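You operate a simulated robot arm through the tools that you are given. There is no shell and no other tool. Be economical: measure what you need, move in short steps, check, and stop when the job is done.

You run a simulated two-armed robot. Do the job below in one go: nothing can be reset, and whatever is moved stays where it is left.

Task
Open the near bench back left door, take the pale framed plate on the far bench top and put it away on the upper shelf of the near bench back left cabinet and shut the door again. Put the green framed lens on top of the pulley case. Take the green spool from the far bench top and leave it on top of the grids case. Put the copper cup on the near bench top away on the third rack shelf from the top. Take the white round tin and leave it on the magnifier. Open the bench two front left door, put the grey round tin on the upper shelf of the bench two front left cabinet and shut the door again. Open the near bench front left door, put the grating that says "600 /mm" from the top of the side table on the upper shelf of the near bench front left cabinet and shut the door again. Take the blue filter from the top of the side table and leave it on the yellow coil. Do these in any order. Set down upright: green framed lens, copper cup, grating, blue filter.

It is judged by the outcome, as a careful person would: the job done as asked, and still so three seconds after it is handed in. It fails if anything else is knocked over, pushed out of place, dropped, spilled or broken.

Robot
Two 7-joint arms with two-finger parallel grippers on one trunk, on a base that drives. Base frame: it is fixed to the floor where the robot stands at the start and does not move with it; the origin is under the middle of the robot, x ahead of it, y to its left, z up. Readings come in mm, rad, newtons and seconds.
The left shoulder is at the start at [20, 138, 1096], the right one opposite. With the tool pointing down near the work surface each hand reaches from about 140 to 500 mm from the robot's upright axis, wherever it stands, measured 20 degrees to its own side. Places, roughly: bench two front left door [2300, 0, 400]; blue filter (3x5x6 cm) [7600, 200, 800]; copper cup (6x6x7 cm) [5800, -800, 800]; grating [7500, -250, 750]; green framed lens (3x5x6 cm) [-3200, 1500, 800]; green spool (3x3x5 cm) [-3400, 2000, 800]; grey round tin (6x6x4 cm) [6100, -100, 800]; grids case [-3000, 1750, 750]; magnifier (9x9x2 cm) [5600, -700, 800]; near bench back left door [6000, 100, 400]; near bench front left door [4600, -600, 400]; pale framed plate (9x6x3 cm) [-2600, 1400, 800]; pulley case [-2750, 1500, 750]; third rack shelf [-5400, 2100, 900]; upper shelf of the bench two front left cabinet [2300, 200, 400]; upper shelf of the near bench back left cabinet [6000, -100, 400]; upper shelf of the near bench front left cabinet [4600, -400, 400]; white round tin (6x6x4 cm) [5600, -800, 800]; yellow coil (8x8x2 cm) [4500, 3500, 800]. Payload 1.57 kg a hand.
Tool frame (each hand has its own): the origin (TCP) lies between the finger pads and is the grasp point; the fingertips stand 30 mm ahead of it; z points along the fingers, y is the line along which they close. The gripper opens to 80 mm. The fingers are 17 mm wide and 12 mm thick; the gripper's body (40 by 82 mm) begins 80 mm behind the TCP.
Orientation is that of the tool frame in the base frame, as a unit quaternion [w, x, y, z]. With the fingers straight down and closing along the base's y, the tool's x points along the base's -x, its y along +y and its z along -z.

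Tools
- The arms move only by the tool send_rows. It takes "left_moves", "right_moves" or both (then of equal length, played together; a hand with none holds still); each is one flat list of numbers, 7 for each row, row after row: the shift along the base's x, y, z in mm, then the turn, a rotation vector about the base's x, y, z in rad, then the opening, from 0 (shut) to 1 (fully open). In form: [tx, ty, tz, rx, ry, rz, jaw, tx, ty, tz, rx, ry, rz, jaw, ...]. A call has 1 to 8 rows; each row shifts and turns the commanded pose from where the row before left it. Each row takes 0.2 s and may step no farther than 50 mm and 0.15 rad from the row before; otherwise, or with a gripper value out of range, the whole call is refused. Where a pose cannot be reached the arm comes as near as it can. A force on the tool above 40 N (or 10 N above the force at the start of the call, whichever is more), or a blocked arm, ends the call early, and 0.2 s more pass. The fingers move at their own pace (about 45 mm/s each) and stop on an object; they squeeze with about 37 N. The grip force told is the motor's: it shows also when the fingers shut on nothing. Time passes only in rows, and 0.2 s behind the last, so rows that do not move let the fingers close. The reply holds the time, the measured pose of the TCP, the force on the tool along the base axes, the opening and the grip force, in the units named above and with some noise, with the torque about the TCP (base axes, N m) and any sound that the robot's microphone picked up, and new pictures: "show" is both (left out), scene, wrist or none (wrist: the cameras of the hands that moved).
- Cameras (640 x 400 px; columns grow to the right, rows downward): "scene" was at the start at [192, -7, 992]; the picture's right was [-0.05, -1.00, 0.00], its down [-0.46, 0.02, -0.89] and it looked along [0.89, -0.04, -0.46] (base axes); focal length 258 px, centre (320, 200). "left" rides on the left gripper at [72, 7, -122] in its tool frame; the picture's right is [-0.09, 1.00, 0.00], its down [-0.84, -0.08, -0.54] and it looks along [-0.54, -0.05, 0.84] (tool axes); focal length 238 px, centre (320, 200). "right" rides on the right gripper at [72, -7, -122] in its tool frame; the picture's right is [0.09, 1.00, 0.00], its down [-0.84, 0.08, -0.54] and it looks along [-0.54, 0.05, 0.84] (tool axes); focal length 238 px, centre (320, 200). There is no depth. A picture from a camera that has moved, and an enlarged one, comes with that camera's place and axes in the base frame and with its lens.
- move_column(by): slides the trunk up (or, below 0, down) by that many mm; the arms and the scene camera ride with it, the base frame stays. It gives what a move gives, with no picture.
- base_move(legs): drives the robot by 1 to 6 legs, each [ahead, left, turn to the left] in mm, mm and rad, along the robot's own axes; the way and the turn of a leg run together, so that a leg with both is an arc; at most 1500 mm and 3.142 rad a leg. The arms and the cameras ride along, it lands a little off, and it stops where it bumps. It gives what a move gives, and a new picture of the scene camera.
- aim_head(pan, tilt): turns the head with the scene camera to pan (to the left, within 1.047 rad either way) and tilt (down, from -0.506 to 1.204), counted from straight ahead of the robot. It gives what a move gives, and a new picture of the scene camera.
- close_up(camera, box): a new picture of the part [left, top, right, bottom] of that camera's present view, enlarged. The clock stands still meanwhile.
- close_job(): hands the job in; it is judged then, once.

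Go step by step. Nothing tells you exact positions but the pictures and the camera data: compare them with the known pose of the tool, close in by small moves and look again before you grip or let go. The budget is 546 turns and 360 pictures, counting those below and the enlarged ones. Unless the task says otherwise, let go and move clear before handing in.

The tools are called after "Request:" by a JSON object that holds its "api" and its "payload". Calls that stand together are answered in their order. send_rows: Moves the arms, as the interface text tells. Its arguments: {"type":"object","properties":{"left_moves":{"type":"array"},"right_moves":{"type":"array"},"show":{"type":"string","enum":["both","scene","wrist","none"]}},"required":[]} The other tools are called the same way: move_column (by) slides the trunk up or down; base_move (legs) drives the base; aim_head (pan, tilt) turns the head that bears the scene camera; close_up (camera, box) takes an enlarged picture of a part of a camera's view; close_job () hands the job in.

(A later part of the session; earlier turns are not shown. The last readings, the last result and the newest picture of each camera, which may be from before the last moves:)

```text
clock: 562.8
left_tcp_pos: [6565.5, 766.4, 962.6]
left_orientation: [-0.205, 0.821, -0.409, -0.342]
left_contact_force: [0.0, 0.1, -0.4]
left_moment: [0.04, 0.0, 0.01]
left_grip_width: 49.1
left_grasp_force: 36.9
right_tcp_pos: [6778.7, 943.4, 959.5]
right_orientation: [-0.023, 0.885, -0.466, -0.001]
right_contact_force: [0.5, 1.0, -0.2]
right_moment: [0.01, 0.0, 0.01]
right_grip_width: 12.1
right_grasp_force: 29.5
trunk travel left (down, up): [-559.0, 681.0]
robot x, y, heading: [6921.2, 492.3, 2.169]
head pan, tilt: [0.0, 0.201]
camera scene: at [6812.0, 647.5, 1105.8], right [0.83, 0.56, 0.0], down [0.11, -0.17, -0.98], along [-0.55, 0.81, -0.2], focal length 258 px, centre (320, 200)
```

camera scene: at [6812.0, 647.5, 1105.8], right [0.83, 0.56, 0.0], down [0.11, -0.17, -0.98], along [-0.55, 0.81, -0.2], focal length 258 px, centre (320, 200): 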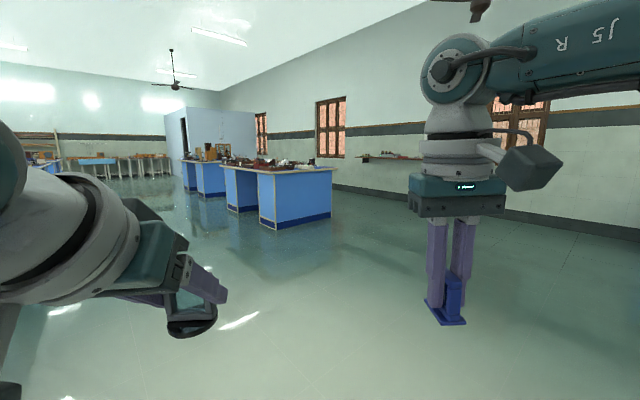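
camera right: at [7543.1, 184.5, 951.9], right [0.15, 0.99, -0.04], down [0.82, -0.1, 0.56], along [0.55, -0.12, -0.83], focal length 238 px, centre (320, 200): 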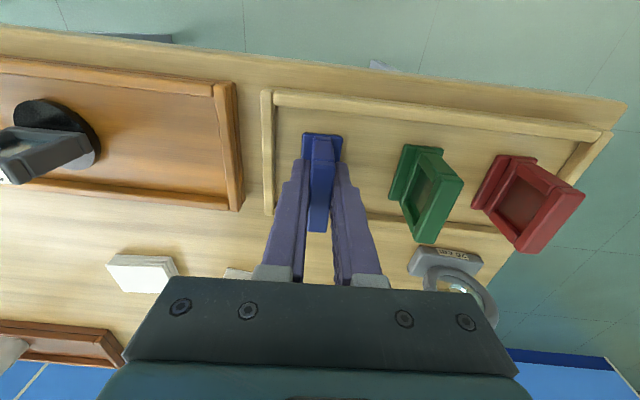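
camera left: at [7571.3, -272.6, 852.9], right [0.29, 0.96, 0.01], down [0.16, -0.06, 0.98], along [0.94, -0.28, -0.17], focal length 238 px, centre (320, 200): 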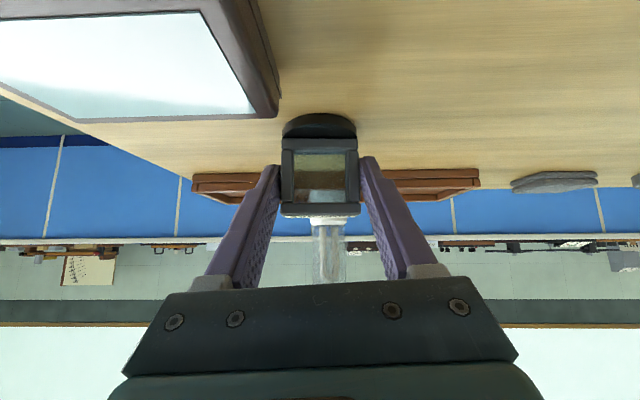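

The back bench's end is ahead-left; the coil should be on its near end. Drive straight there.

Request:
{"api": "base_move", "payload": {"legs": [[1450, 0, 0], [1450, 0, 0], [0, 0, 0.722]]}}

Request:
{"api": "aim_head", "payload": {"pan": -0.1, "tilt": 0.45}}

```text
clock: 578.5
left_tcp_pos: [4878.6, 2868.0, 960.7]
left_orientation: [-0.082, 0.91, -0.117, -0.39]
left_contact_force: [0.0, 0.0, -0.9]
left_moment: [0.01, 0.01, 0.01]
left_grip_width: 48.9
left_grasp_force: 37.5
right_tcp_pos: [4935.8, 3139.2, 958.8]
right_orientation: [-0.022, 0.989, -0.147, -0.01]
right_contact_force: [0.2, 0.9, -0.4]
right_moment: [0.02, 0.02, 0.01]
right_grip_width: 12.4
right_grasp_force: 29.0
trunk travel left (down, up): [-559.0, 681.0]
robot x, y, heading: [5329.8, 2874.2, 2.845]
head pan, tilt: [0.0, 0.201]
camera scene: at [5144.7, 2926.6, 1105.9], right [0.3, 0.96, 0.0], down [0.19, -0.06, -0.98], along [-0.94, 0.29, -0.2], focal length 258 px, centre (320, 200)
```

scene: 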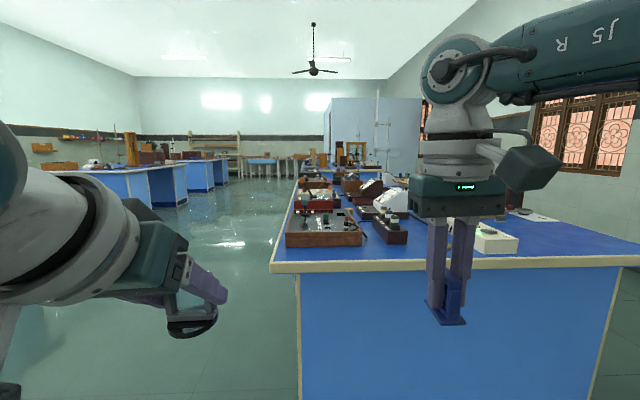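

```text
clock: 579.3
left_tcp_pos: [4879.6, 2867.0, 961.7]
left_orientation: [-0.081, 0.909, -0.116, -0.391]
left_contact_force: [-0.8, -0.2, -0.5]
left_moment: [-0.03, -0.02, 0.02]
left_grip_width: 49.2
left_grasp_force: 37.1
right_tcp_pos: [4937.1, 3139.8, 959.1]
right_orientation: [-0.022, 0.989, -0.148, -0.009]
right_contact_force: [-0.6, 0.8, -0.3]
right_moment: [0.03, -0.01, 0.01]
right_grip_width: 12.3
right_grasp_force: 29.2
trunk travel left (down, up): [-559.0, 681.0]
robot x, y, heading: [5329.8, 2874.3, 2.84]
head pan, tilt: [-0.099, 0.45]
camera scene: at [5149.1, 2934.9, 1082.8], right [0.39, 0.92, 0.0], down [0.4, -0.17, -0.9], along [-0.83, 0.35, -0.43], focal length 258 px, centre (320, 200)
```

scene: 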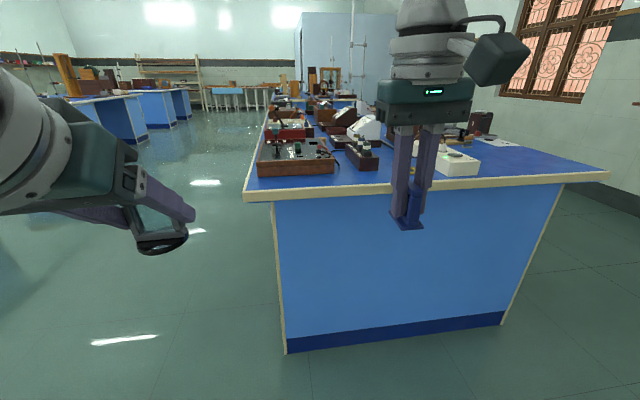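

Request:
{"api": "base_move", "payload": {"legs": [[0, -230, 0.05], [400, 0, 0]]}}

Request:
{"api": "aim_head", "payload": {"pan": -0.5, "tilt": 0.75}}

```text
clock: 583.1
left_tcp_pos: [4572.4, 3166.8, 960.6]
left_orientation: [-0.072, 0.912, -0.093, -0.393]
left_contact_force: [-0.3, 0.3, -0.9]
left_moment: [-0.01, -0.03, -0.03]
left_grip_width: 49.2
left_grasp_force: 37.1
right_tcp_pos: [4614.9, 3445.1, 960.7]
right_orientation: [-0.022, 0.992, -0.124, -0.01]
right_contact_force: [-0.1, 0.1, -0.4]
right_moment: [0.03, 0.0, 0.0]
right_grip_width: 12.4
right_grasp_force: 29.0
trunk travel left (down, up): [-559.0, 681.0]
robot x, y, heading: [5016.7, 3195.1, 2.891]
head pan, tilt: [-0.099, 0.45]
camera scene: at [4837.7, 3249.9, 1082.7], right [0.34, 0.94, 0.0], down [0.41, -0.15, -0.9], along [-0.85, 0.31, -0.44], focal length 258 px, centre (320, 200)
```

scene: 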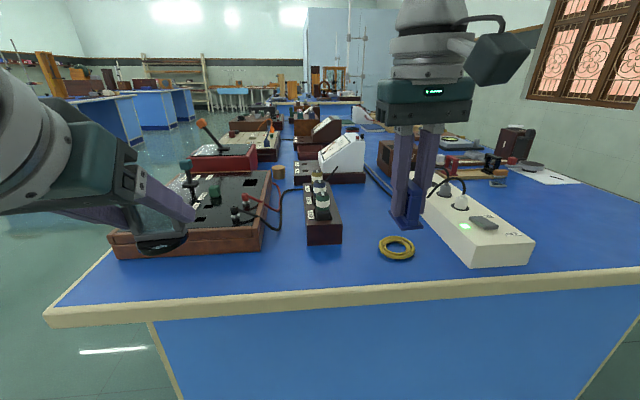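

```text
clock: 584.0
left_tcp_pos: [4571.6, 3167.7, 961.4]
left_orientation: [-0.073, 0.912, -0.094, -0.393]
left_contact_force: [0.2, 0.3, -0.6]
left_moment: [0.02, 0.0, 0.0]
left_grip_width: 48.9
left_grasp_force: 37.3
right_tcp_pos: [4615.6, 3444.8, 959.0]
right_orientation: [-0.022, 0.992, -0.124, -0.011]
right_contact_force: [0.3, -0.2, -0.2]
right_moment: [-0.01, 0.01, 0.01]
right_grip_width: 11.8
right_grasp_force: 29.2
trunk travel left (down, up): [-559.0, 681.0]
robot x, y, heading: [5019.1, 3197.6, 2.892]
head pan, tilt: [-0.499, 0.75]
camera scene: at [4863.5, 3274.8, 1056.3], right [0.68, 0.73, 0.0], down [0.5, -0.46, -0.73], along [-0.54, 0.5, -0.68], focal length 258 px, centre (320, 200)
```

scene: 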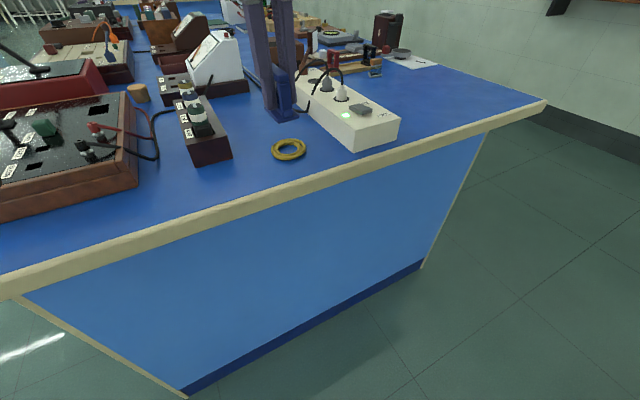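

Request:
{"api": "close_up", "payload": {"camera": "scene", "box": [250, 120, 330, 170]}}

```text
8.00 times, centred on (290, 145) of scene
camera zoom: at [4863.5, 3274.8, 1056.3], right [0.68, 0.73, 0.0], down [0.5, -0.46, -0.73], along [-0.54, 0.5, -0.68], focal length 2064 px, centre (560, 640)
```

zoom: 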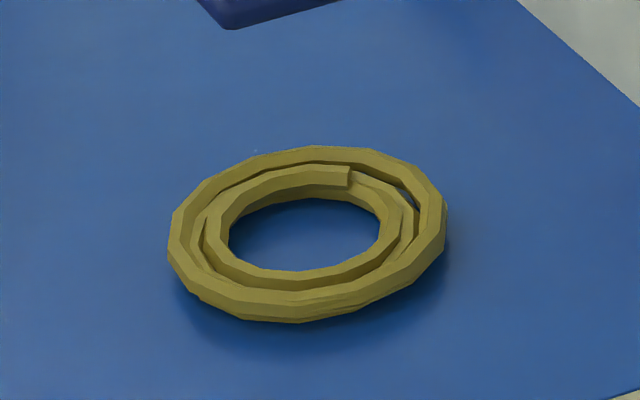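

The coil is a ~62 mm ring with a 34 mm hole, so the 50 mm filter base will bridge it. I'll move ahead and position over it.

Request:
{"api": "base_move", "payload": {"legs": [[95, -25, 0]]}}

Request:
{"api": "send_rows", "payload": {"right_moves": [0, 0, -25, 0, 0, 0, 0], "show": "both"}}

```text
clock: 585.1
left_tcp_pos: [4487.0, 3217.2, 961.4]
left_orientation: [-0.073, 0.912, -0.095, -0.392]
left_contact_force: [0.5, 0.3, -0.4]
left_moment: [-0.01, -0.05, 0.02]
left_grip_width: 48.9
left_grasp_force: 37.0
right_tcp_pos: [4531.8, 3493.4, 958.5]
right_orientation: [-0.022, 0.992, -0.124, -0.01]
right_contact_force: [0.1, 0.1, -0.2]
right_moment: [-0.03, -0.01, 0.0]
right_grip_width: 12.3
right_grasp_force: 29.4
trunk travel left (down, up): [-559.0, 681.0]
robot x, y, heading: [4938.6, 3242.4, 2.889]
head pan, tilt: [-0.499, 0.75]
camera scene: at [4779.6, 3322.8, 1056.3], right [0.68, 0.73, 0.0], down [0.5, -0.47, -0.73], along [-0.53, 0.5, -0.68], focal length 258 px, centre (320, 200)
```

scene: 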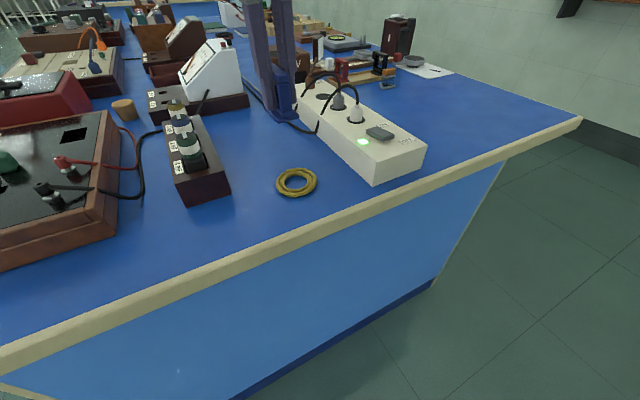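

```text
clock: 585.5
left_tcp_pos: [4488.7, 3217.1, 960.1]
left_orientation: [-0.072, 0.913, -0.095, -0.391]
left_contact_force: [0.5, 0.5, -0.1]
left_moment: [-0.01, 0.02, -0.01]
left_grip_width: 49.3
left_grasp_force: 37.5
right_tcp_pos: [4533.1, 3493.7, 933.3]
right_orientation: [-0.022, 0.992, -0.125, -0.009]
right_contact_force: [0.1, 0.2, 0.6]
right_moment: [0.04, 0.01, 0.0]
right_grip_width: 12.0
right_grasp_force: 28.6
trunk travel left (down, up): [-559.0, 681.0]
robot x, y, heading: [4939.2, 3242.1, 2.893]
head pan, tilt: [-0.499, 0.75]
camera scene: at [4780.0, 3322.6, 1056.3], right [0.68, 0.73, 0.0], down [0.5, -0.47, -0.73], along [-0.53, 0.5, -0.68], focal length 258 px, centre (320, 200)
camera right: at [4606.9, 3477.6, 1055.0], right [-0.16, -0.99, -0.04], down [-0.82, 0.11, 0.56], along [-0.55, 0.12, -0.83], focal length 238 px, centre (320, 200)
```

scene: 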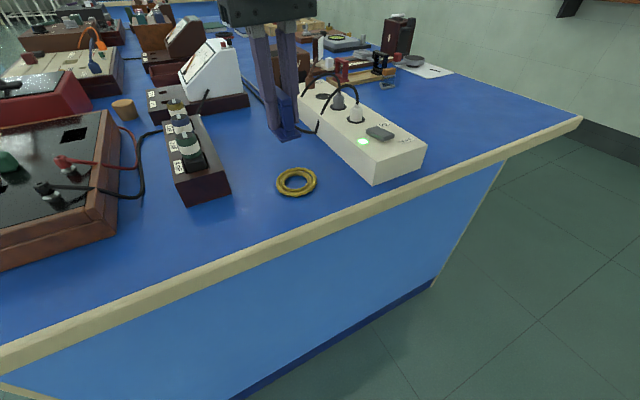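
right: 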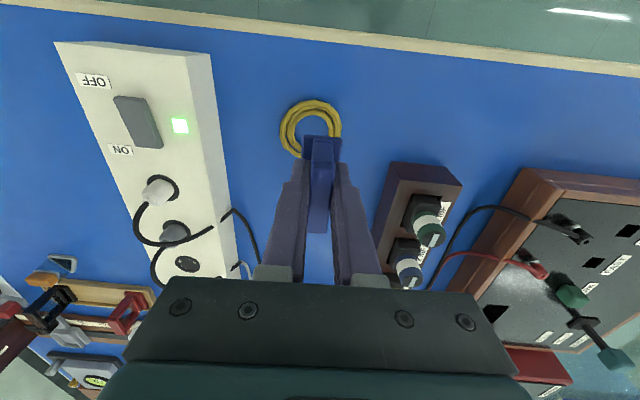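

Request:
{"api": "send_rows", "payload": {"right_moves": [7, 10, -20, 0, 0, 0, 0, 0, 0, -25, 0, 0, 0, 0, 0, 0, -12, 0, 0, 0, 0], "show": "both"}}

```text
clock: 586.3
left_tcp_pos: [4489.0, 3217.2, 961.4]
left_orientation: [-0.073, 0.912, -0.095, -0.392]
left_contact_force: [-0.6, 0.3, -1.1]
left_moment: [-0.01, 0.02, -0.01]
left_grip_width: 48.8
left_grasp_force: 37.3
right_tcp_pos: [4539.0, 3502.4, 877.0]
right_orientation: [-0.021, 0.992, -0.126, -0.01]
right_contact_force: [0.2, 0.5, 0.3]
right_moment: [0.0, -0.02, -0.02]
right_grip_width: 12.0
right_grasp_force: 29.7
trunk travel left (down, up): [-559.0, 681.0]
robot x, y, heading: [4940.2, 3244.9, 2.89]
head pan, tilt: [-0.499, 0.75]
camera scene: at [4779.9, 3322.6, 1056.3], right [0.68, 0.73, 0.0], down [0.5, -0.47, -0.73], along [-0.53, 0.5, -0.68], focal length 258 px, centre (320, 200)
camera right: at [4613.5, 3486.0, 998.0], right [-0.16, -0.99, -0.04], down [-0.82, 0.11, 0.56], along [-0.55, 0.12, -0.83], focal length 238 px, centre (320, 200)
```

scene: 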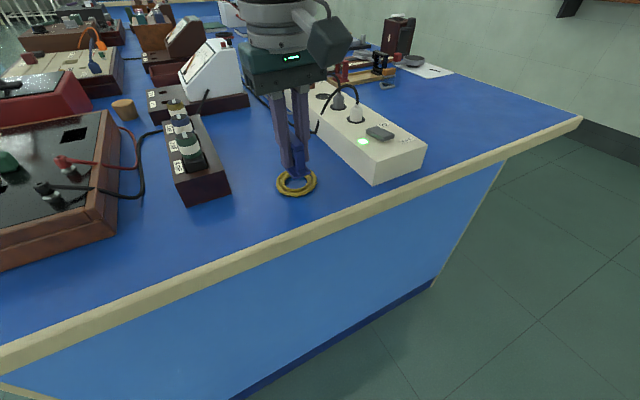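
right: 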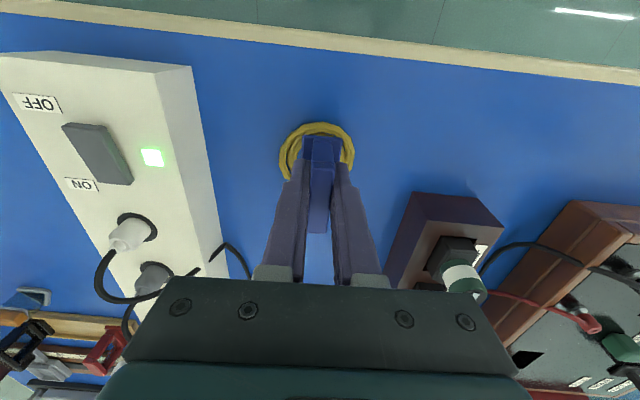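

Request:
{"api": "send_rows", "payload": {"right_moves": [0, 3, -8, 0, 0, 0, 0, 0, 0, -4, 0, 0, 0, 0], "show": "none"}}

Request:
{"api": "send_rows", "payload": {"right_moves": [0, 0, -3, 0, 0, 0, 0], "show": "none"}}

Request:
{"api": "send_rows", "payload": {"right_moves": [0, 0, -3, 0, 0, 0, 0], "show": "none"}}

```text
clock: 586.9
left_tcp_pos: [4488.1, 3217.4, 960.8]
left_orientation: [-0.072, 0.913, -0.094, -0.391]
left_contact_force: [0.7, -0.6, -0.9]
left_moment: [0.05, 0.02, 0.03]
left_grip_width: 49.2
left_grasp_force: 37.2
right_tcp_pos: [4540.5, 3506.2, 865.1]
right_orientation: [-0.021, 0.992, -0.124, -0.01]
right_contact_force: [-0.2, 0.4, -0.3]
right_moment: [-0.01, 0.02, 0.0]
right_grip_width: 12.4
right_grasp_force: 28.8
trunk travel left (down, up): [-559.0, 681.0]
robot x, y, heading: [4935.8, 3244.5, 2.884]
head pan, tilt: [-0.499, 0.75]
```

```text
clock: 587.3
left_tcp_pos: [4488.1, 3217.0, 961.4]
left_orientation: [-0.072, 0.912, -0.095, -0.392]
left_contact_force: [0.5, 0.1, 0.2]
left_moment: [0.0, -0.02, 0.0]
left_grip_width: 49.3
left_grasp_force: 37.7
right_tcp_pos: [4538.8, 3505.5, 861.0]
right_orientation: [-0.022, 0.992, -0.124, -0.009]
right_contact_force: [0.9, -0.5, -1.3]
right_moment: [0.0, 0.0, 0.02]
right_grip_width: 12.7
right_grasp_force: 29.2
trunk travel left (down, up): [-559.0, 681.0]
robot x, y, heading: [4937.3, 3240.8, 2.886]
head pan, tilt: [-0.499, 0.75]
```

```text
clock: 587.7
left_tcp_pos: [4488.0, 3216.8, 960.5]
left_orientation: [-0.073, 0.912, -0.095, -0.393]
left_contact_force: [0.2, 0.4, -1.5]
left_moment: [-0.01, 0.01, 0.0]
left_grip_width: 49.1
left_grasp_force: 37.3
right_tcp_pos: [4538.5, 3505.1, 858.2]
right_orientation: [-0.022, 0.992, -0.125, -0.01]
right_contact_force: [-0.8, 0.6, -1.1]
right_moment: [0.01, -0.02, -0.02]
right_grip_width: 12.4
right_grasp_force: 29.8
trunk travel left (down, up): [-559.0, 681.0]
robot x, y, heading: [4936.9, 3243.1, 2.89]
head pan, tilt: [-0.499, 0.75]
```

Request:
{"api": "send_rows", "payload": {"right_moves": [0, 0, -2, 0, 0, 0, 0], "show": "none"}}

Request:
{"api": "send_rows", "payload": {"right_moves": [0, 0, -2, 0, 0, 0, 0], "show": "none"}}

Request:
{"api": "close_up", "payload": {"camera": "scene", "box": [240, 120, 360, 210]}}

```text
clock: 588.1
left_tcp_pos: [4487.2, 3217.1, 961.0]
left_orientation: [-0.073, 0.912, -0.095, -0.391]
left_contact_force: [-0.8, 0.8, -0.4]
left_moment: [0.01, -0.05, -0.02]
left_grip_width: 49.0
left_grasp_force: 37.1
right_tcp_pos: [4540.5, 3505.5, 856.2]
right_orientation: [-0.021, 0.992, -0.125, -0.009]
right_contact_force: [0.4, -0.5, -0.2]
right_moment: [0.05, 0.0, -0.03]
right_grip_width: 12.3
right_grasp_force: 29.2
trunk travel left (down, up): [-559.0, 681.0]
robot x, y, heading: [4939.1, 3247.9, 2.894]
head pan, tilt: [-0.499, 0.75]
```

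```text
clock: 588.5
left_tcp_pos: [4486.6, 3216.9, 961.3]
left_orientation: [-0.073, 0.912, -0.095, -0.392]
left_contact_force: [0.2, -0.6, -0.7]
left_moment: [0.02, 0.0, 0.02]
left_grip_width: 48.6
left_grasp_force: 37.4
right_tcp_pos: [4539.2, 3506.7, 855.4]
right_orientation: [-0.022, 0.992, -0.126, -0.01]
right_contact_force: [-0.1, 0.5, -0.1]
right_moment: [-0.01, -0.03, -0.03]
right_grip_width: 12.3
right_grasp_force: 29.3
trunk travel left (down, up): [-559.0, 681.0]
robot x, y, heading: [4937.5, 3243.0, 2.886]
head pan, tilt: [-0.499, 0.75]
```

```text
4.44 times, centred on (300, 165) of scene
camera zoom: at [4779.9, 3322.7, 1056.3], right [0.68, 0.73, 0.0], down [0.5, -0.47, -0.73], along [-0.53, 0.5, -0.68], focal length 1146 px, centre (409, 356)
```

zoom: 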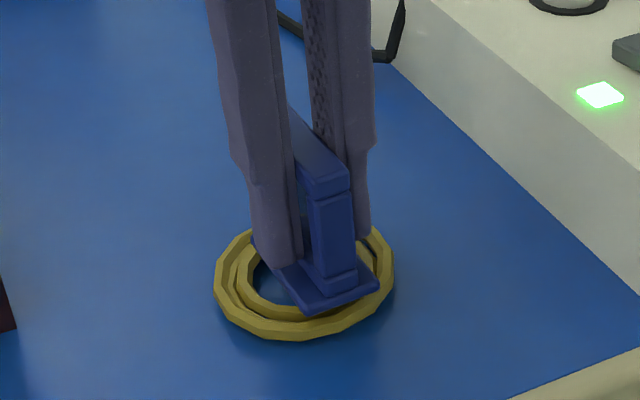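

Request:
{"api": "send_rows", "payload": {"right_moves": [0, 0, -2, 0, 0, 0, 0], "show": "none"}}

Request:
{"api": "send_rows", "payload": {"right_moves": [0, 0, -2, 0, 0, 0, 0], "show": "none"}}

Request:
{"api": "send_rows", "payload": {"right_moves": [0, 0, -2, 0, 0, 0, 0], "show": "none"}}

```text
clock: 588.9
left_tcp_pos: [4486.3, 3217.2, 961.8]
left_orientation: [-0.073, 0.912, -0.095, -0.392]
left_contact_force: [-0.8, -0.4, -1.2]
left_moment: [0.03, -0.03, 0.02]
left_grip_width: 49.1
left_grasp_force: 37.3
right_tcp_pos: [4540.6, 3506.7, 853.4]
right_orientation: [-0.022, 0.992, -0.124, -0.01]
right_contact_force: [0.2, -0.2, -0.4]
right_moment: [0.03, 0.02, 0.01]
right_grip_width: 12.2
right_grasp_force: 29.1
trunk travel left (down, up): [-559.0, 681.0]
robot x, y, heading: [4935.5, 3244.4, 2.889]
head pan, tilt: [-0.499, 0.75]
```

```text
clock: 589.3
left_tcp_pos: [4488.0, 3217.5, 961.9]
left_orientation: [-0.073, 0.912, -0.096, -0.392]
left_contact_force: [-1.1, 0.1, -0.5]
left_moment: [0.03, -0.03, 0.01]
left_grip_width: 49.2
left_grasp_force: 37.6
right_tcp_pos: [4538.9, 3506.8, 852.8]
right_orientation: [-0.021, 0.992, -0.124, -0.01]
right_contact_force: [1.3, -0.5, 5.3]
right_moment: [-0.05, -0.02, 0.03]
right_grip_width: 12.0
right_grasp_force: 29.2
trunk travel left (down, up): [-559.0, 681.0]
robot x, y, heading: [4939.2, 3244.2, 2.889]
head pan, tilt: [-0.499, 0.75]
```

```text
clock: 589.7
left_tcp_pos: [4486.6, 3217.5, 961.4]
left_orientation: [-0.074, 0.912, -0.096, -0.393]
left_contact_force: [-0.2, 0.0, -1.6]
left_moment: [-0.03, -0.01, -0.03]
left_grip_width: 49.1
left_grasp_force: 36.9
right_tcp_pos: [4538.3, 3506.5, 851.5]
right_orientation: [-0.022, 0.992, -0.126, -0.01]
right_contact_force: [8.0, -0.2, 25.9]
right_moment: [-0.31, -0.12, 0.06]
right_grip_width: 12.4
right_grasp_force: 29.6
trunk travel left (down, up): [-559.0, 681.0]
robot x, y, heading: [4933.5, 3242.9, 2.885]
head pan, tilt: [-0.499, 0.75]
```

Request:
{"api": "send_rows", "payload": {"right_moves": [-2, -2, 5, 0, 0, 0, 0, -2, -2, 0, 0, 0, 0, 0], "show": "none"}}

Request:
{"api": "close_up", "payload": {"camera": "scene", "box": [240, 120, 360, 210]}}

Request:
{"api": "close_up", "payload": {"camera": "right", "box": [240, 90, 400, 200]}}

```text
clock: 590.3
left_tcp_pos: [4486.5, 3217.0, 961.1]
left_orientation: [-0.073, 0.912, -0.095, -0.392]
left_contact_force: [0.7, -0.4, -0.9]
left_moment: [0.01, -0.05, 0.0]
left_grip_width: 49.4
left_grasp_force: 36.9
right_tcp_pos: [4535.0, 3502.5, 852.3]
right_orientation: [-0.022, 0.992, -0.125, -0.01]
right_contact_force: [-0.1, -0.9, 0.3]
right_moment: [0.03, -0.02, 0.01]
right_grip_width: 12.2
right_grasp_force: 29.2
trunk travel left (down, up): [-559.0, 681.0]
robot x, y, heading: [4934.1, 3241.4, 2.886]
head pan, tilt: [-0.499, 0.75]
```

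```text
4.44 times, centred on (300, 165) of scene
camera zoom: at [4779.8, 3322.7, 1056.1], right [0.68, 0.73, 0.0], down [0.5, -0.47, -0.73], along [-0.53, 0.5, -0.68], focal length 1146 px, centre (409, 356)
```

zoom: 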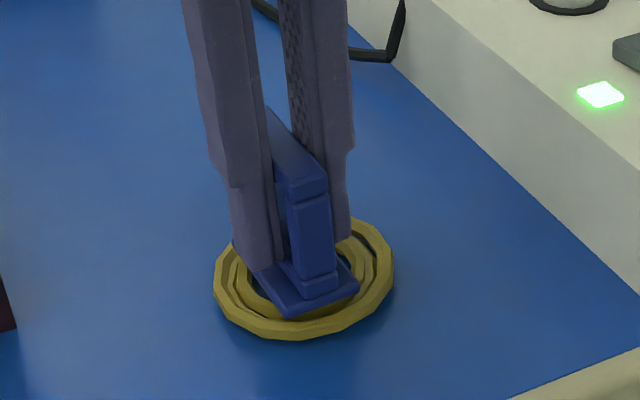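

```text
3.64 times, centred on (320, 145) of right
camera zoom: at [4609.0, 3484.8, 974.1], right [-0.16, -0.99, -0.04], down [-0.82, 0.11, 0.56], along [-0.55, 0.12, -0.83], focal length 867 px, centre (320, 400)
```

zoom: 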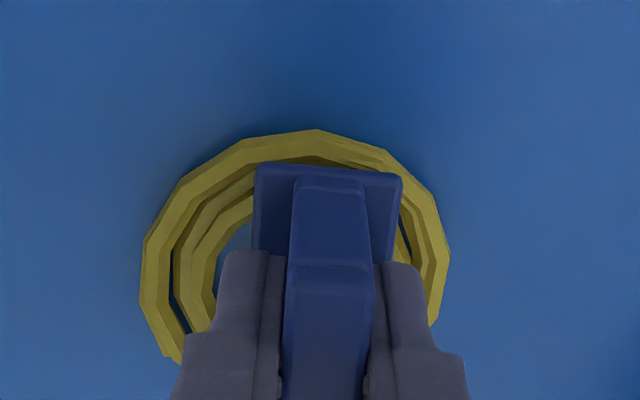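

Request:
{"api": "send_rows", "payload": {"right_moves": [2, 4, 1, 0, 0, 0, 0], "show": "none"}}

Request:
{"api": "send_rows", "payload": {"right_moves": [0, 0, -3, 0, 0, 0, 0], "show": "none"}}

Request:
{"api": "send_rows", "payload": {"right_moves": [0, 0, -2, 0, 0, 0, 0], "show": "none"}}

```text
clock: 590.7
left_tcp_pos: [4487.8, 3217.1, 960.6]
left_orientation: [-0.073, 0.912, -0.095, -0.392]
left_contact_force: [0.2, 0.1, -0.7]
left_moment: [0.01, -0.04, -0.01]
left_grip_width: 49.4
left_grasp_force: 36.9
right_tcp_pos: [4537.9, 3504.0, 854.4]
right_orientation: [-0.021, 0.992, -0.125, -0.009]
right_contact_force: [0.2, 0.5, -0.3]
right_moment: [0.0, 0.0, 0.01]
right_grip_width: 12.2
right_grasp_force: 29.3
trunk travel left (down, up): [-559.0, 681.0]
robot x, y, heading: [4937.8, 3242.0, 2.892]
head pan, tilt: [-0.499, 0.75]
```

```text
clock: 591.1
left_tcp_pos: [4488.0, 3217.9, 961.0]
left_orientation: [-0.074, 0.912, -0.095, -0.392]
left_contact_force: [0.1, -0.3, -2.0]
left_moment: [0.03, 0.0, -0.02]
left_grip_width: 49.1
left_grasp_force: 37.0
right_tcp_pos: [4536.9, 3504.3, 852.3]
right_orientation: [-0.022, 0.992, -0.125, -0.009]
right_contact_force: [0.3, -0.3, 0.3]
right_moment: [-0.03, -0.02, -0.03]
right_grip_width: 12.4
right_grasp_force: 28.9
trunk travel left (down, up): [-559.0, 681.0]
robot x, y, heading: [4934.7, 3242.3, 2.891]
head pan, tilt: [-0.499, 0.75]
```

```text
clock: 591.5
left_tcp_pos: [4487.9, 3218.2, 961.3]
left_orientation: [-0.073, 0.912, -0.095, -0.392]
left_contact_force: [0.1, 0.5, -1.0]
left_moment: [0.0, 0.0, 0.0]
left_grip_width: 49.1
left_grasp_force: 36.6
right_tcp_pos: [4536.4, 3505.5, 851.7]
right_orientation: [-0.021, 0.992, -0.124, -0.012]
right_contact_force: [0.9, 0.0, 10.5]
right_moment: [-0.13, -0.01, 0.03]
right_grip_width: 12.2
right_grasp_force: 29.4
trunk travel left (down, up): [-559.0, 681.0]
robot x, y, heading: [4937.4, 3242.9, 2.892]
head pan, tilt: [-0.499, 0.75]
```

Contact with light load. Release gradually and rise.

Request:
{"api": "send_rows", "payload": {"right_moves": [0, 0, 0.5, 0, 0, 0, 0.2, 0, 0, 0, 0, 0, 0, 0.3, 0, 0, 0, 0, 0, 0, 0.4, 0, 0, 0, 0, 0, 0, 0.4, 0, 0, 20, 0, 0, 0, 0.4, 0, 0, 40, 0, 0, 0, 0.4, 0, 0, 45, 0, 0, 0, 0.4], "show": "both"}}

```text
clock: 593.1
left_tcp_pos: [4486.7, 3217.5, 961.3]
left_orientation: [-0.073, 0.912, -0.095, -0.392]
left_contact_force: [0.2, 0.6, -1.2]
left_moment: [-0.02, -0.02, 0.01]
left_grip_width: 49.0
left_grasp_force: 37.2
right_tcp_pos: [4537.9, 3507.6, 954.4]
right_orientation: [-0.021, 0.992, -0.125, -0.01]
right_contact_force: [-0.2, 0.1, -0.4]
right_moment: [0.0, 0.01, 0.04]
right_grip_width: 31.8
right_grasp_force: 0.0
trunk travel left (down, up): [-559.0, 681.0]
robot x, y, heading: [4940.0, 3240.4, 2.889]
head pan, tilt: [-0.499, 0.75]
camera scene: at [4779.7, 3322.8, 1056.3], right [0.68, 0.73, 0.0], down [0.5, -0.47, -0.73], along [-0.53, 0.5, -0.68], focal length 258 px, centre (320, 200)
camera right: at [4612.1, 3489.3, 1074.7], right [-0.16, -0.99, -0.04], down [-0.82, 0.11, 0.56], along [-0.55, 0.12, -0.83], focal length 238 px, centre (320, 200)
```

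scene: 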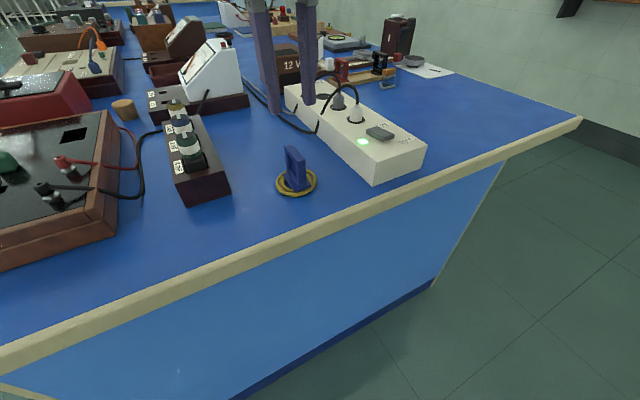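
right: 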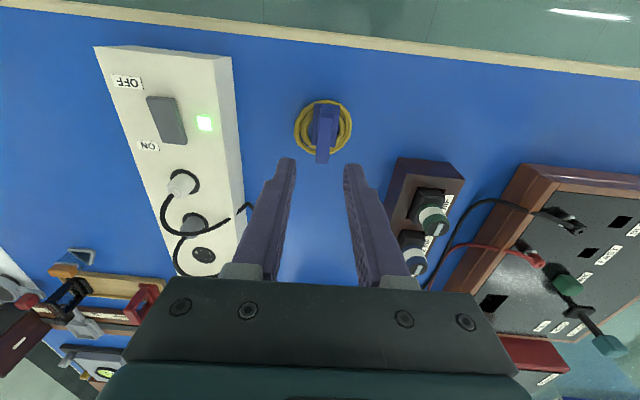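

The filter stands on the coil. Now take the grating round the near bench's end to the front-left cabinet (known path).

Request:
{"api": "base_move", "payload": {"legs": [[-150, 0, 0], [0, 0, -0.72], [-1450, 0, 0], [-1450, 0, 0], [0, 0, 0.722]]}}

```text
clock: 612.0
left_tcp_pos: [6174.9, 733.2, 961.7]
left_orientation: [-0.083, 0.909, -0.119, -0.391]
left_contact_force: [0.4, -0.9, -1.5]
left_moment: [-0.03, -0.02, 0.03]
left_grip_width: 49.1
left_grasp_force: 37.4
right_tcp_pos: [6238.9, 1018.6, 953.8]
right_orientation: [-0.022, 0.988, -0.15, -0.01]
right_contact_force: [0.6, 0.4, -0.6]
right_moment: [-0.04, 0.0, 0.0]
right_grip_width: 32.2
right_grasp_force: 0.2
trunk travel left (down, up): [-559.0, 681.0]
robot x, y, heading: [6624.4, 737.2, 2.836]
head pan, tilt: [-0.499, 0.75]
camera scene: at [6471.7, 824.3, 1056.3], right [0.72, 0.69, 0.0], down [0.47, -0.49, -0.73], along [-0.51, 0.53, -0.68], focal length 258 px, centre (320, 200)
```

scene: 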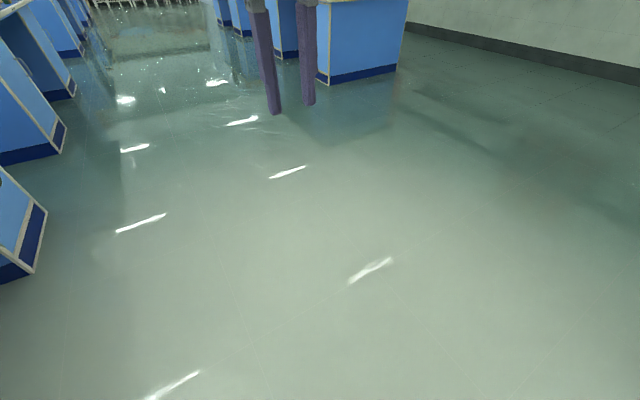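

Request:
{"api": "base_move", "payload": {"legs": [[0, 0, 0.055], [-500, 0, 0], [0, 1250, 0], [0, 1250, 0], [1250, 0, 0], [1250, 0, 0]]}}

```text
clock: 639.0
left_tcp_pos: [3665.6, -1271.2, 960.9]
left_orientation: [-0.067, 0.913, -0.081, -0.393]
left_contact_force: [-0.1, -0.8, -0.8]
left_moment: [0.0, -0.03, 0.0]
left_grip_width: 48.8
left_grasp_force: 37.0
right_tcp_pos: [3707.5, -980.2, 953.5]
right_orientation: [-0.022, 0.994, -0.108, -0.01]
right_contact_force: [0.5, -0.2, 0.8]
right_moment: [0.0, -0.02, 0.04]
right_grip_width: 31.8
right_grasp_force: 0.1
trunk travel left (down, up): [-559.0, 681.0]
robot x, y, heading: [4112.1, -1228.2, 2.924]
head pan, tilt: [-0.499, 0.75]
camera scene: at [3954.7, -1156.1, 1056.3], right [0.66, 0.75, 0.0], down [0.51, -0.45, -0.73], along [-0.55, 0.48, -0.68], focal length 258 px, centre (320, 200)
```

scene: 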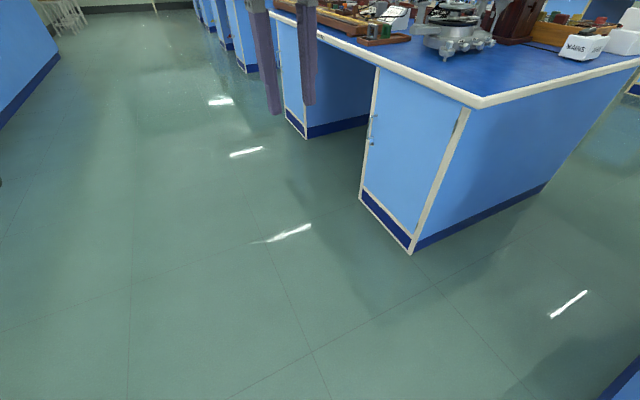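

Request:
{"api": "base_move", "payload": {"legs": [[0, 0, -1.603], [0, 60, 0]]}}

Request:
{"api": "aim_head", "payload": {"pan": -0.15, "tilt": 0.55}}

```text
clock: 643.8
left_tcp_pos: [3999.0, -773.1, 962.0]
left_orientation: [0.321, -0.599, 0.694, 0.235]
left_contact_force: [0.6, -0.2, -1.3]
left_moment: [-0.03, 0.05, 0.0]
left_grip_width: 48.9
left_grasp_force: 36.3
right_tcp_pos: [4290.4, -804.9, 953.3]
right_orientation: [0.022, -0.637, 0.77, -0.008]
right_contact_force: [-0.6, -0.2, -0.5]
right_moment: [-0.01, 0.0, -0.01]
right_grip_width: 31.9
right_grasp_force: 0.0
trunk travel left (down, up): [-559.0, 681.0]
robot x, y, heading: [4051.3, -1217.0, 1.376]
head pan, tilt: [-0.499, 0.75]
camera scene: at [4126.2, -1059.1, 1056.3], right [0.77, -0.64, 0.0], down [-0.44, -0.53, -0.73], along [0.47, 0.56, -0.68], focal length 258 px, centre (320, 200)
```

scene: 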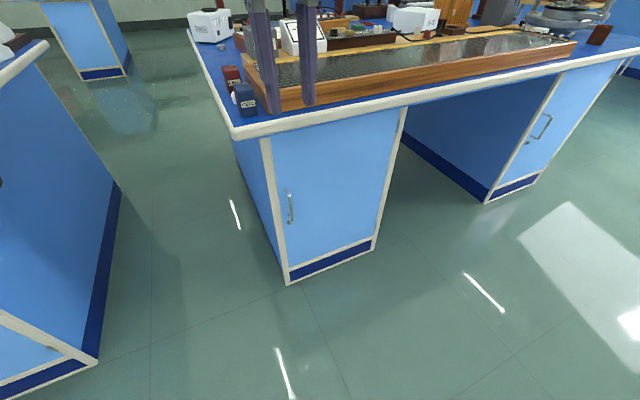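

```text
clock: 644.6
left_tcp_pos: [3998.3, -772.0, 961.6]
left_orientation: [0.322, -0.598, 0.695, 0.235]
left_contact_force: [-0.2, 0.1, -1.1]
left_moment: [0.03, -0.02, -0.02]
left_grip_width: 49.2
left_grasp_force: 36.7
right_tcp_pos: [4290.3, -804.2, 954.2]
right_orientation: [0.022, -0.638, 0.77, -0.007]
right_contact_force: [0.0, -0.4, -0.5]
right_moment: [-0.04, 0.0, -0.02]
right_grip_width: 32.1
right_grasp_force: 0.1
trunk travel left (down, up): [-559.0, 681.0]
robot x, y, heading: [4049.7, -1215.3, 1.381]
head pan, tilt: [-0.15, 0.55]
camera scene: at [4103.8, -1038.4, 1073.6], right [0.94, -0.34, 0.0], down [-0.18, -0.49, -0.85], along [0.29, 0.8, -0.52], focal length 258 px, centre (320, 200)
```

scene: 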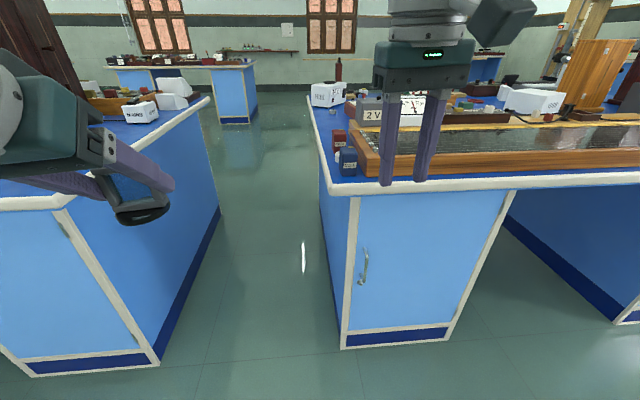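

Request:
{"api": "send_rows", "payload": {"right_moves": [1, 4, 13, 0.138, -0.027, 0, 0.8, 1, 4, 13, 0.138, -0.027, 0, 0.8, 1, 4, 13, 0.138, -0.027, 0, 0.8, 1, 4, 13, 0.138, -0.027, 0, 0.8, 1, 4, 13, 0.138, -0.027, 0, 0.8, 1, 4, 13, 0.138, -0.027, 0, 0.8, 1, 4, 13, 0.138, -0.027, 0, 0.8, 1, 4, 13, 0.138, -0.027, 0, 0.8], "show": "none"}}

Request:
{"api": "move_column", "payload": {"by": -400}}

Request:
{"api": "move_column", "payload": {"by": -155}}

Request:
{"api": "base_move", "payload": {"legs": [[0, 0, -0.06]]}}

```text
clock: 646.4
left_tcp_pos: [4000.1, -772.2, 960.5]
left_orientation: [0.322, -0.599, 0.694, 0.236]
left_contact_force: [-0.3, -0.2, -1.3]
left_moment: [-0.02, 0.0, 0.01]
left_grip_width: 49.2
left_grasp_force: 37.2
right_tcp_pos: [4298.4, -773.3, 1058.3]
right_orientation: [0.431, -0.526, 0.653, 0.333]
right_contact_force: [0.4, 0.3, -0.4]
right_moment: [-0.01, 0.01, -0.01]
right_grip_width: 63.9
right_grasp_force: 0.0
trunk travel left (down, up): [-559.0, 681.0]
robot x, y, heading: [4052.2, -1219.4, 1.377]
head pan, tilt: [-0.15, 0.55]
```

```text
clock: 650.2
left_tcp_pos: [3998.9, -773.4, 560.5]
left_orientation: [0.322, -0.599, 0.694, 0.236]
left_contact_force: [0.1, 0.2, -0.7]
left_moment: [-0.01, -0.01, -0.02]
left_grip_width: 49.1
left_grasp_force: 36.8
right_tcp_pos: [4298.7, -772.2, 657.9]
right_orientation: [0.432, -0.526, 0.653, 0.332]
right_contact_force: [0.0, 0.6, -0.1]
right_moment: [0.03, 0.02, 0.01]
right_grip_width: 64.0
right_grasp_force: 0.0
trunk travel left (down, up): [-159.0, 1081.0]
robot x, y, heading: [4052.5, -1214.3, 1.378]
head pan, tilt: [-0.15, 0.55]
```

```text
clock: 652.0
left_tcp_pos: [4000.1, -771.7, 406.2]
left_orientation: [0.322, -0.599, 0.694, 0.236]
left_contact_force: [0.6, 0.0, 0.1]
left_moment: [0.01, 0.0, -0.01]
left_grip_width: 49.0
left_grasp_force: 36.7
right_tcp_pos: [4298.9, -772.7, 503.2]
right_orientation: [0.432, -0.525, 0.654, 0.331]
right_contact_force: [0.0, 0.1, 0.8]
right_moment: [0.01, 0.01, 0.0]
right_grip_width: 63.8
right_grasp_force: 0.1
trunk travel left (down, up): [-4.0, 1236.0]
robot x, y, heading: [4054.5, -1218.4, 1.376]
head pan, tilt: [-0.15, 0.55]
```

```text
clock: 652.8
left_tcp_pos: [4026.4, -770.0, 406.3]
left_orientation: [0.329, -0.578, 0.712, 0.225]
left_contact_force: [0.2, 0.4, -1.5]
left_moment: [-0.03, 0.02, -0.02]
left_grip_width: 49.0
left_grasp_force: 36.6
right_tcp_pos: [4324.7, -787.9, 502.6]
right_orientation: [0.44, -0.506, 0.67, 0.318]
right_contact_force: [0.0, 0.5, -0.3]
right_moment: [0.0, 0.03, 0.03]
right_grip_width: 64.0
right_grasp_force: 0.1
trunk travel left (down, up): [-4.0, 1236.0]
robot x, y, heading: [4051.8, -1217.5, 1.317]
head pan, tilt: [-0.15, 0.55]
camera scene: at [4113.6, -1041.4, 518.7], right [0.92, -0.39, 0.0], down [-0.21, -0.48, -0.85], along [0.33, 0.78, -0.52], focal length 258 px, centre (320, 200)
```

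scene: 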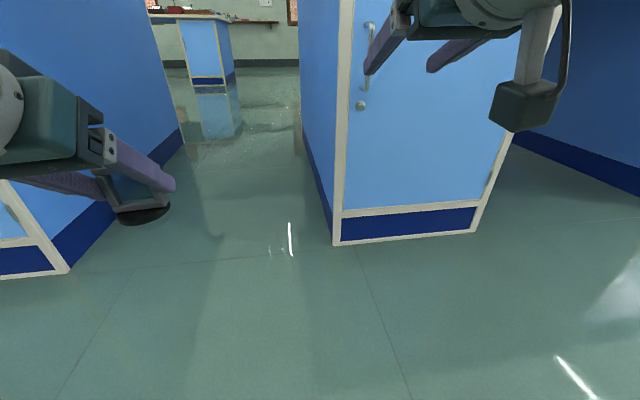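

Request:
{"api": "base_move", "payload": {"legs": [[170, -35, 0]]}}

Request:
{"api": "close_up", "payload": {"camera": "right", "box": [0, 0, 640, 400]}}

```text
clock: 654.4
left_tcp_pos: [4105.6, -607.7, 404.8]
left_orientation: [0.328, -0.577, 0.714, 0.224]
left_contact_force: [0.7, -0.3, -1.6]
left_moment: [0.0, -0.02, 0.02]
left_grip_width: 49.0
left_grasp_force: 37.3
right_tcp_pos: [4404.7, -627.6, 501.4]
right_orientation: [0.441, -0.505, 0.67, 0.317]
right_contact_force: [0.0, -0.4, 0.9]
right_moment: [0.02, 0.0, 0.02]
right_grip_width: 63.8
right_grasp_force: 0.1
trunk travel left (down, up): [-4.0, 1236.0]
robot x, y, heading: [4132.1, -1051.2, 1.317]
head pan, tilt: [-0.15, 0.55]
camera scene: at [4193.0, -880.0, 518.3], right [0.92, -0.4, 0.0], down [-0.21, -0.48, -0.85], along [0.34, 0.78, -0.52], focal length 258 px, centre (320, 200)
```

scene: 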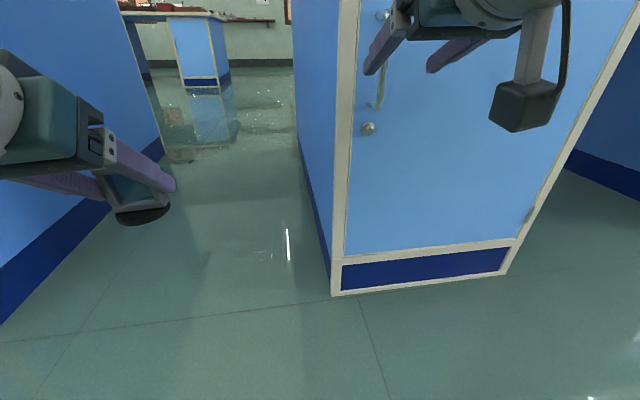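

```text
1.00 times, centred on (320, 200) of right (not enlarged: the box is as wide or as high as the picture)
camera zoom: at [4371.6, -763.7, 486.8], right [-0.96, 0.25, -0.1], down [-0.14, -0.12, 0.98], along [0.23, 0.96, 0.15], focal length 238 px, centre (320, 200)
```

zoom: 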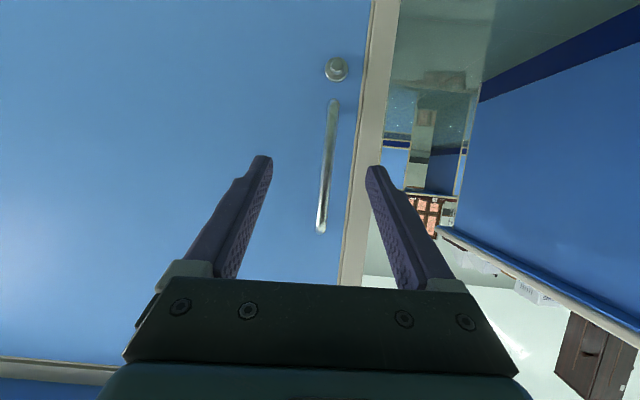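

Request:
{"api": "send_rows", "payload": {"right_moves": [6, 34, 0, 0, 0, 0, 0.8, 5, 33, 0, 0, 0, 0, 0.8, 1, 4, 0, 0, 0, 0, 0.6, 0, 0, 0, 0, 0, 0, 0, 0, 0, 0, 0, 0, 0, 0, 0, 0, 0, 0, 0, 0, 0, 0, 0, 0, 0, 0, 0, 0], "show": "wrist"}}

```text
clock: 656.0
left_tcp_pos: [4103.5, -613.6, 404.2]
left_orientation: [0.327, -0.577, 0.714, 0.224]
left_contact_force: [0.7, -0.2, -1.6]
left_moment: [-0.04, 0.0, 0.0]
left_grip_width: 48.9
left_grasp_force: 37.1
right_tcp_pos: [4417.2, -559.5, 497.3]
right_orientation: [0.44, -0.505, 0.674, 0.314]
right_contact_force: [-6.1, -18.4, 2.0]
right_moment: [-0.04, 0.39, -0.02]
right_grip_width: 10.3
right_grasp_force: 28.3
trunk travel left (down, up): [-4.0, 1236.0]
robot x, y, heading: [4132.8, -1052.2, 1.315]
head pan, tilt: [-0.15, 0.55]
camera right: at [4383.3, -697.1, 483.9], right [-0.96, 0.26, -0.1], down [-0.14, -0.11, 0.98], along [0.24, 0.96, 0.14], focal length 238 px, centre (320, 200)
```

right: 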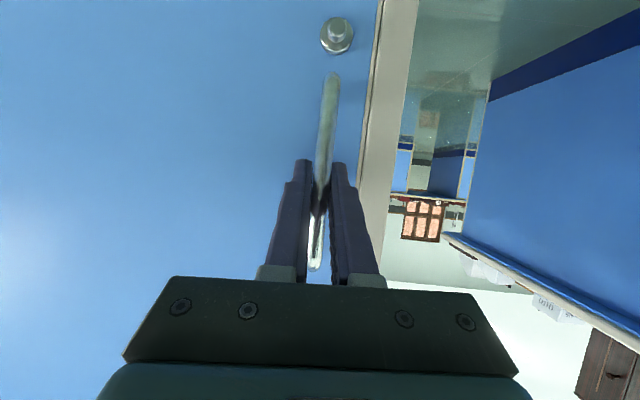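

Handle gripped. Repeat the pull, release and back-up sequence that worked at bench two.

Request:
{"api": "send_rows", "payload": {"right_moves": [-4, -17, 0, 0, 0, 0.04, 0, -4, -17, 0, 0, 0, 0.04, 0, -4, -35, 0, 0, 0, 0.08, 0, -1, -35, 0, 0, 0, 0.08, 0, 2, -35, 0, 0, 0, 0.08, 0, 5, -34.5, 0, 0, 0, 0.08, 0, 8, -34, 0, 0, 0, 0.08, 0], "show": "scene"}}

Request:
{"api": "send_rows", "payload": {"right_moves": [0, 0, 0, 0, 0, 0, 0.5, 0, 0, 0, 0, 0, 0, 0.9, 0, 0, 0, 0, 0, 0, 1, 5, -20, 0, 0, 0, 0, 1], "show": "none"}}

Request:
{"api": "base_move", "payload": {"legs": [[-250, 0, 0]]}}

```text
clock: 657.6
left_tcp_pos: [4112.0, -607.5, 405.3]
left_orientation: [0.33, -0.578, 0.712, 0.224]
left_contact_force: [-0.4, -0.1, -1.5]
left_moment: [-0.01, 0.01, -0.02]
left_grip_width: 49.1
left_grasp_force: 37.0
right_tcp_pos: [4432.5, -758.6, 500.9]
right_orientation: [-0.357, 0.65, -0.533, -0.408]
right_contact_force: [17.7, 6.7, -21.6]
right_moment: [-0.2, 0.52, 0.0]
right_grip_width: 10.2
right_grasp_force: 27.9
right hand out of reach, approached as far as the arm can: row 7
trunk travel left (down, up): [-4.0, 1236.0]
robot x, y, heading: [4135.6, -1053.2, 1.32]
head pan, tilt: [-0.15, 0.55]
camera scene: at [4198.9, -878.5, 518.8], right [0.92, -0.39, 0.0], down [-0.2, -0.48, -0.85], along [0.34, 0.78, -0.52], focal length 258 px, centre (320, 200)
```

scene: 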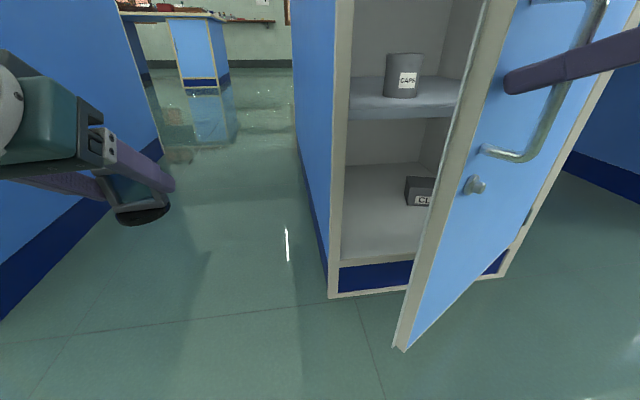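

```text
clock: 658.6
left_tcp_pos: [4105.9, -607.0, 405.4]
left_orientation: [0.329, -0.577, 0.713, 0.225]
left_contact_force: [0.2, 0.2, -0.4]
left_moment: [-0.02, 0.02, 0.0]
left_grip_width: 49.2
left_grasp_force: 36.9
right_tcp_pos: [4435.4, -769.3, 501.5]
right_orientation: [-0.353, 0.65, -0.531, -0.413]
right_contact_force: [0.3, 0.8, -0.1]
right_moment: [0.0, -0.02, 0.01]
right_grip_width: 80.0
right_grasp_force: 0.0
right hand out of reach, approached as far as the arm can: row 4
trunk travel left (down, up): [-4.0, 1236.0]
robot x, y, heading: [4134.5, -1051.5, 1.31]
head pan, tilt: [-0.15, 0.55]
```

```text
clock: 660.4
left_tcp_pos: [4044.1, -847.6, 406.5]
left_orientation: [0.33, -0.575, 0.714, 0.225]
left_contact_force: [-0.4, 0.3, -0.9]
left_moment: [-0.02, -0.05, 0.04]
left_grip_width: 48.9
left_grasp_force: 36.8
right_tcp_pos: [4372.6, -1013.8, 501.5]
right_orientation: [-0.354, 0.649, -0.531, -0.414]
right_contact_force: [-0.2, -0.1, 0.0]
right_moment: [0.02, -0.02, 0.0]
right_grip_width: 79.9
right_grasp_force: 0.1
trunk travel left (down, up): [-4.0, 1236.0]
robot x, y, heading: [4069.0, -1303.6, 1.312]
head pan, tilt: [-0.15, 0.55]
camera scene: at [4130.7, -1120.9, 518.9], right [0.92, -0.4, 0.0], down [-0.21, -0.48, -0.85], along [0.34, 0.78, -0.52], focal length 258 px, centre (320, 200)
```

scene: 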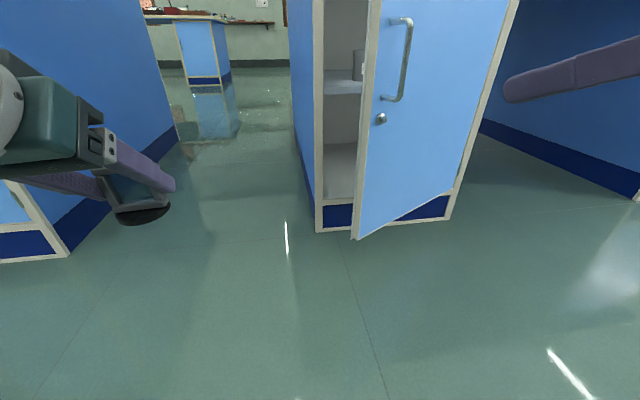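

Request:
{"api": "send_rows", "payload": {"right_moves": [-15, 41, 0, 0, 0, -0.12, 0.3, -15, 41, 0, 0, 0, -0.12, 0.1, -15, 41, 0, 0, 0, -0.12, 0.1, -15, 41, 0, 0, 0, -0.12, 0.1], "show": "none"}}

Request:
{"api": "base_move", "payload": {"legs": [[215, 0, 0]]}}

```text
clock: 661.4
left_tcp_pos: [4042.4, -846.7, 406.2]
left_orientation: [0.329, -0.576, 0.714, 0.225]
left_contact_force: [0.6, 0.0, -0.7]
left_moment: [-0.03, 0.01, 0.01]
left_grip_width: 49.3
left_grasp_force: 37.2
right_tcp_pos: [4307.0, -848.3, 503.4]
right_orientation: [0.444, -0.503, 0.67, 0.319]
right_contact_force: [0.0, 0.3, -1.3]
right_moment: [-0.02, -0.03, -0.04]
right_grip_width: 7.9
right_grasp_force: 0.2
trunk travel left (down, up): [-4.0, 1236.0]
robot x, y, heading: [4068.1, -1295.8, 1.312]
head pan, tilt: [-0.15, 0.55]
```

```text
clock: 663.0
left_tcp_pos: [4101.5, -648.2, 405.2]
left_orientation: [0.33, -0.572, 0.717, 0.223]
left_contact_force: [-0.5, 0.3, -0.3]
left_moment: [0.0, 0.01, -0.04]
left_grip_width: 48.9
left_grasp_force: 37.4
right_tcp_pos: [4365.2, -651.3, 500.4]
right_orientation: [0.442, -0.502, 0.673, 0.316]
right_contact_force: [0.3, -1.3, 0.5]
right_moment: [-0.01, 0.03, 0.01]
right_grip_width: 7.9
right_grasp_force: 0.1
trunk travel left (down, up): [-4.0, 1236.0]
robot x, y, heading: [4124.0, -1092.5, 1.299]
head pan, tilt: [-0.15, 0.55]
camera scene: at [4186.4, -920.8, 518.3], right [0.91, -0.41, 0.0], down [-0.21, -0.48, -0.85], along [0.35, 0.78, -0.52], focal length 258 px, centre (320, 200)
```

scene: 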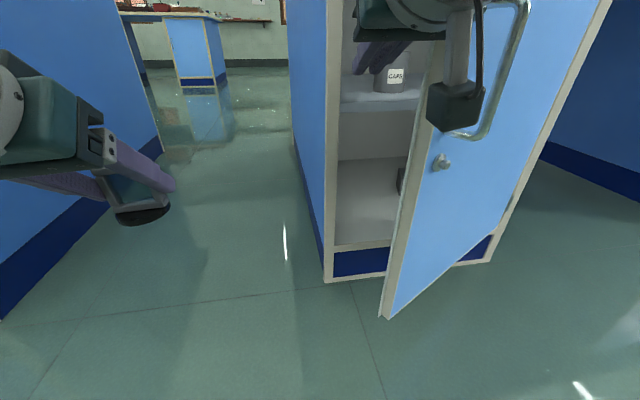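

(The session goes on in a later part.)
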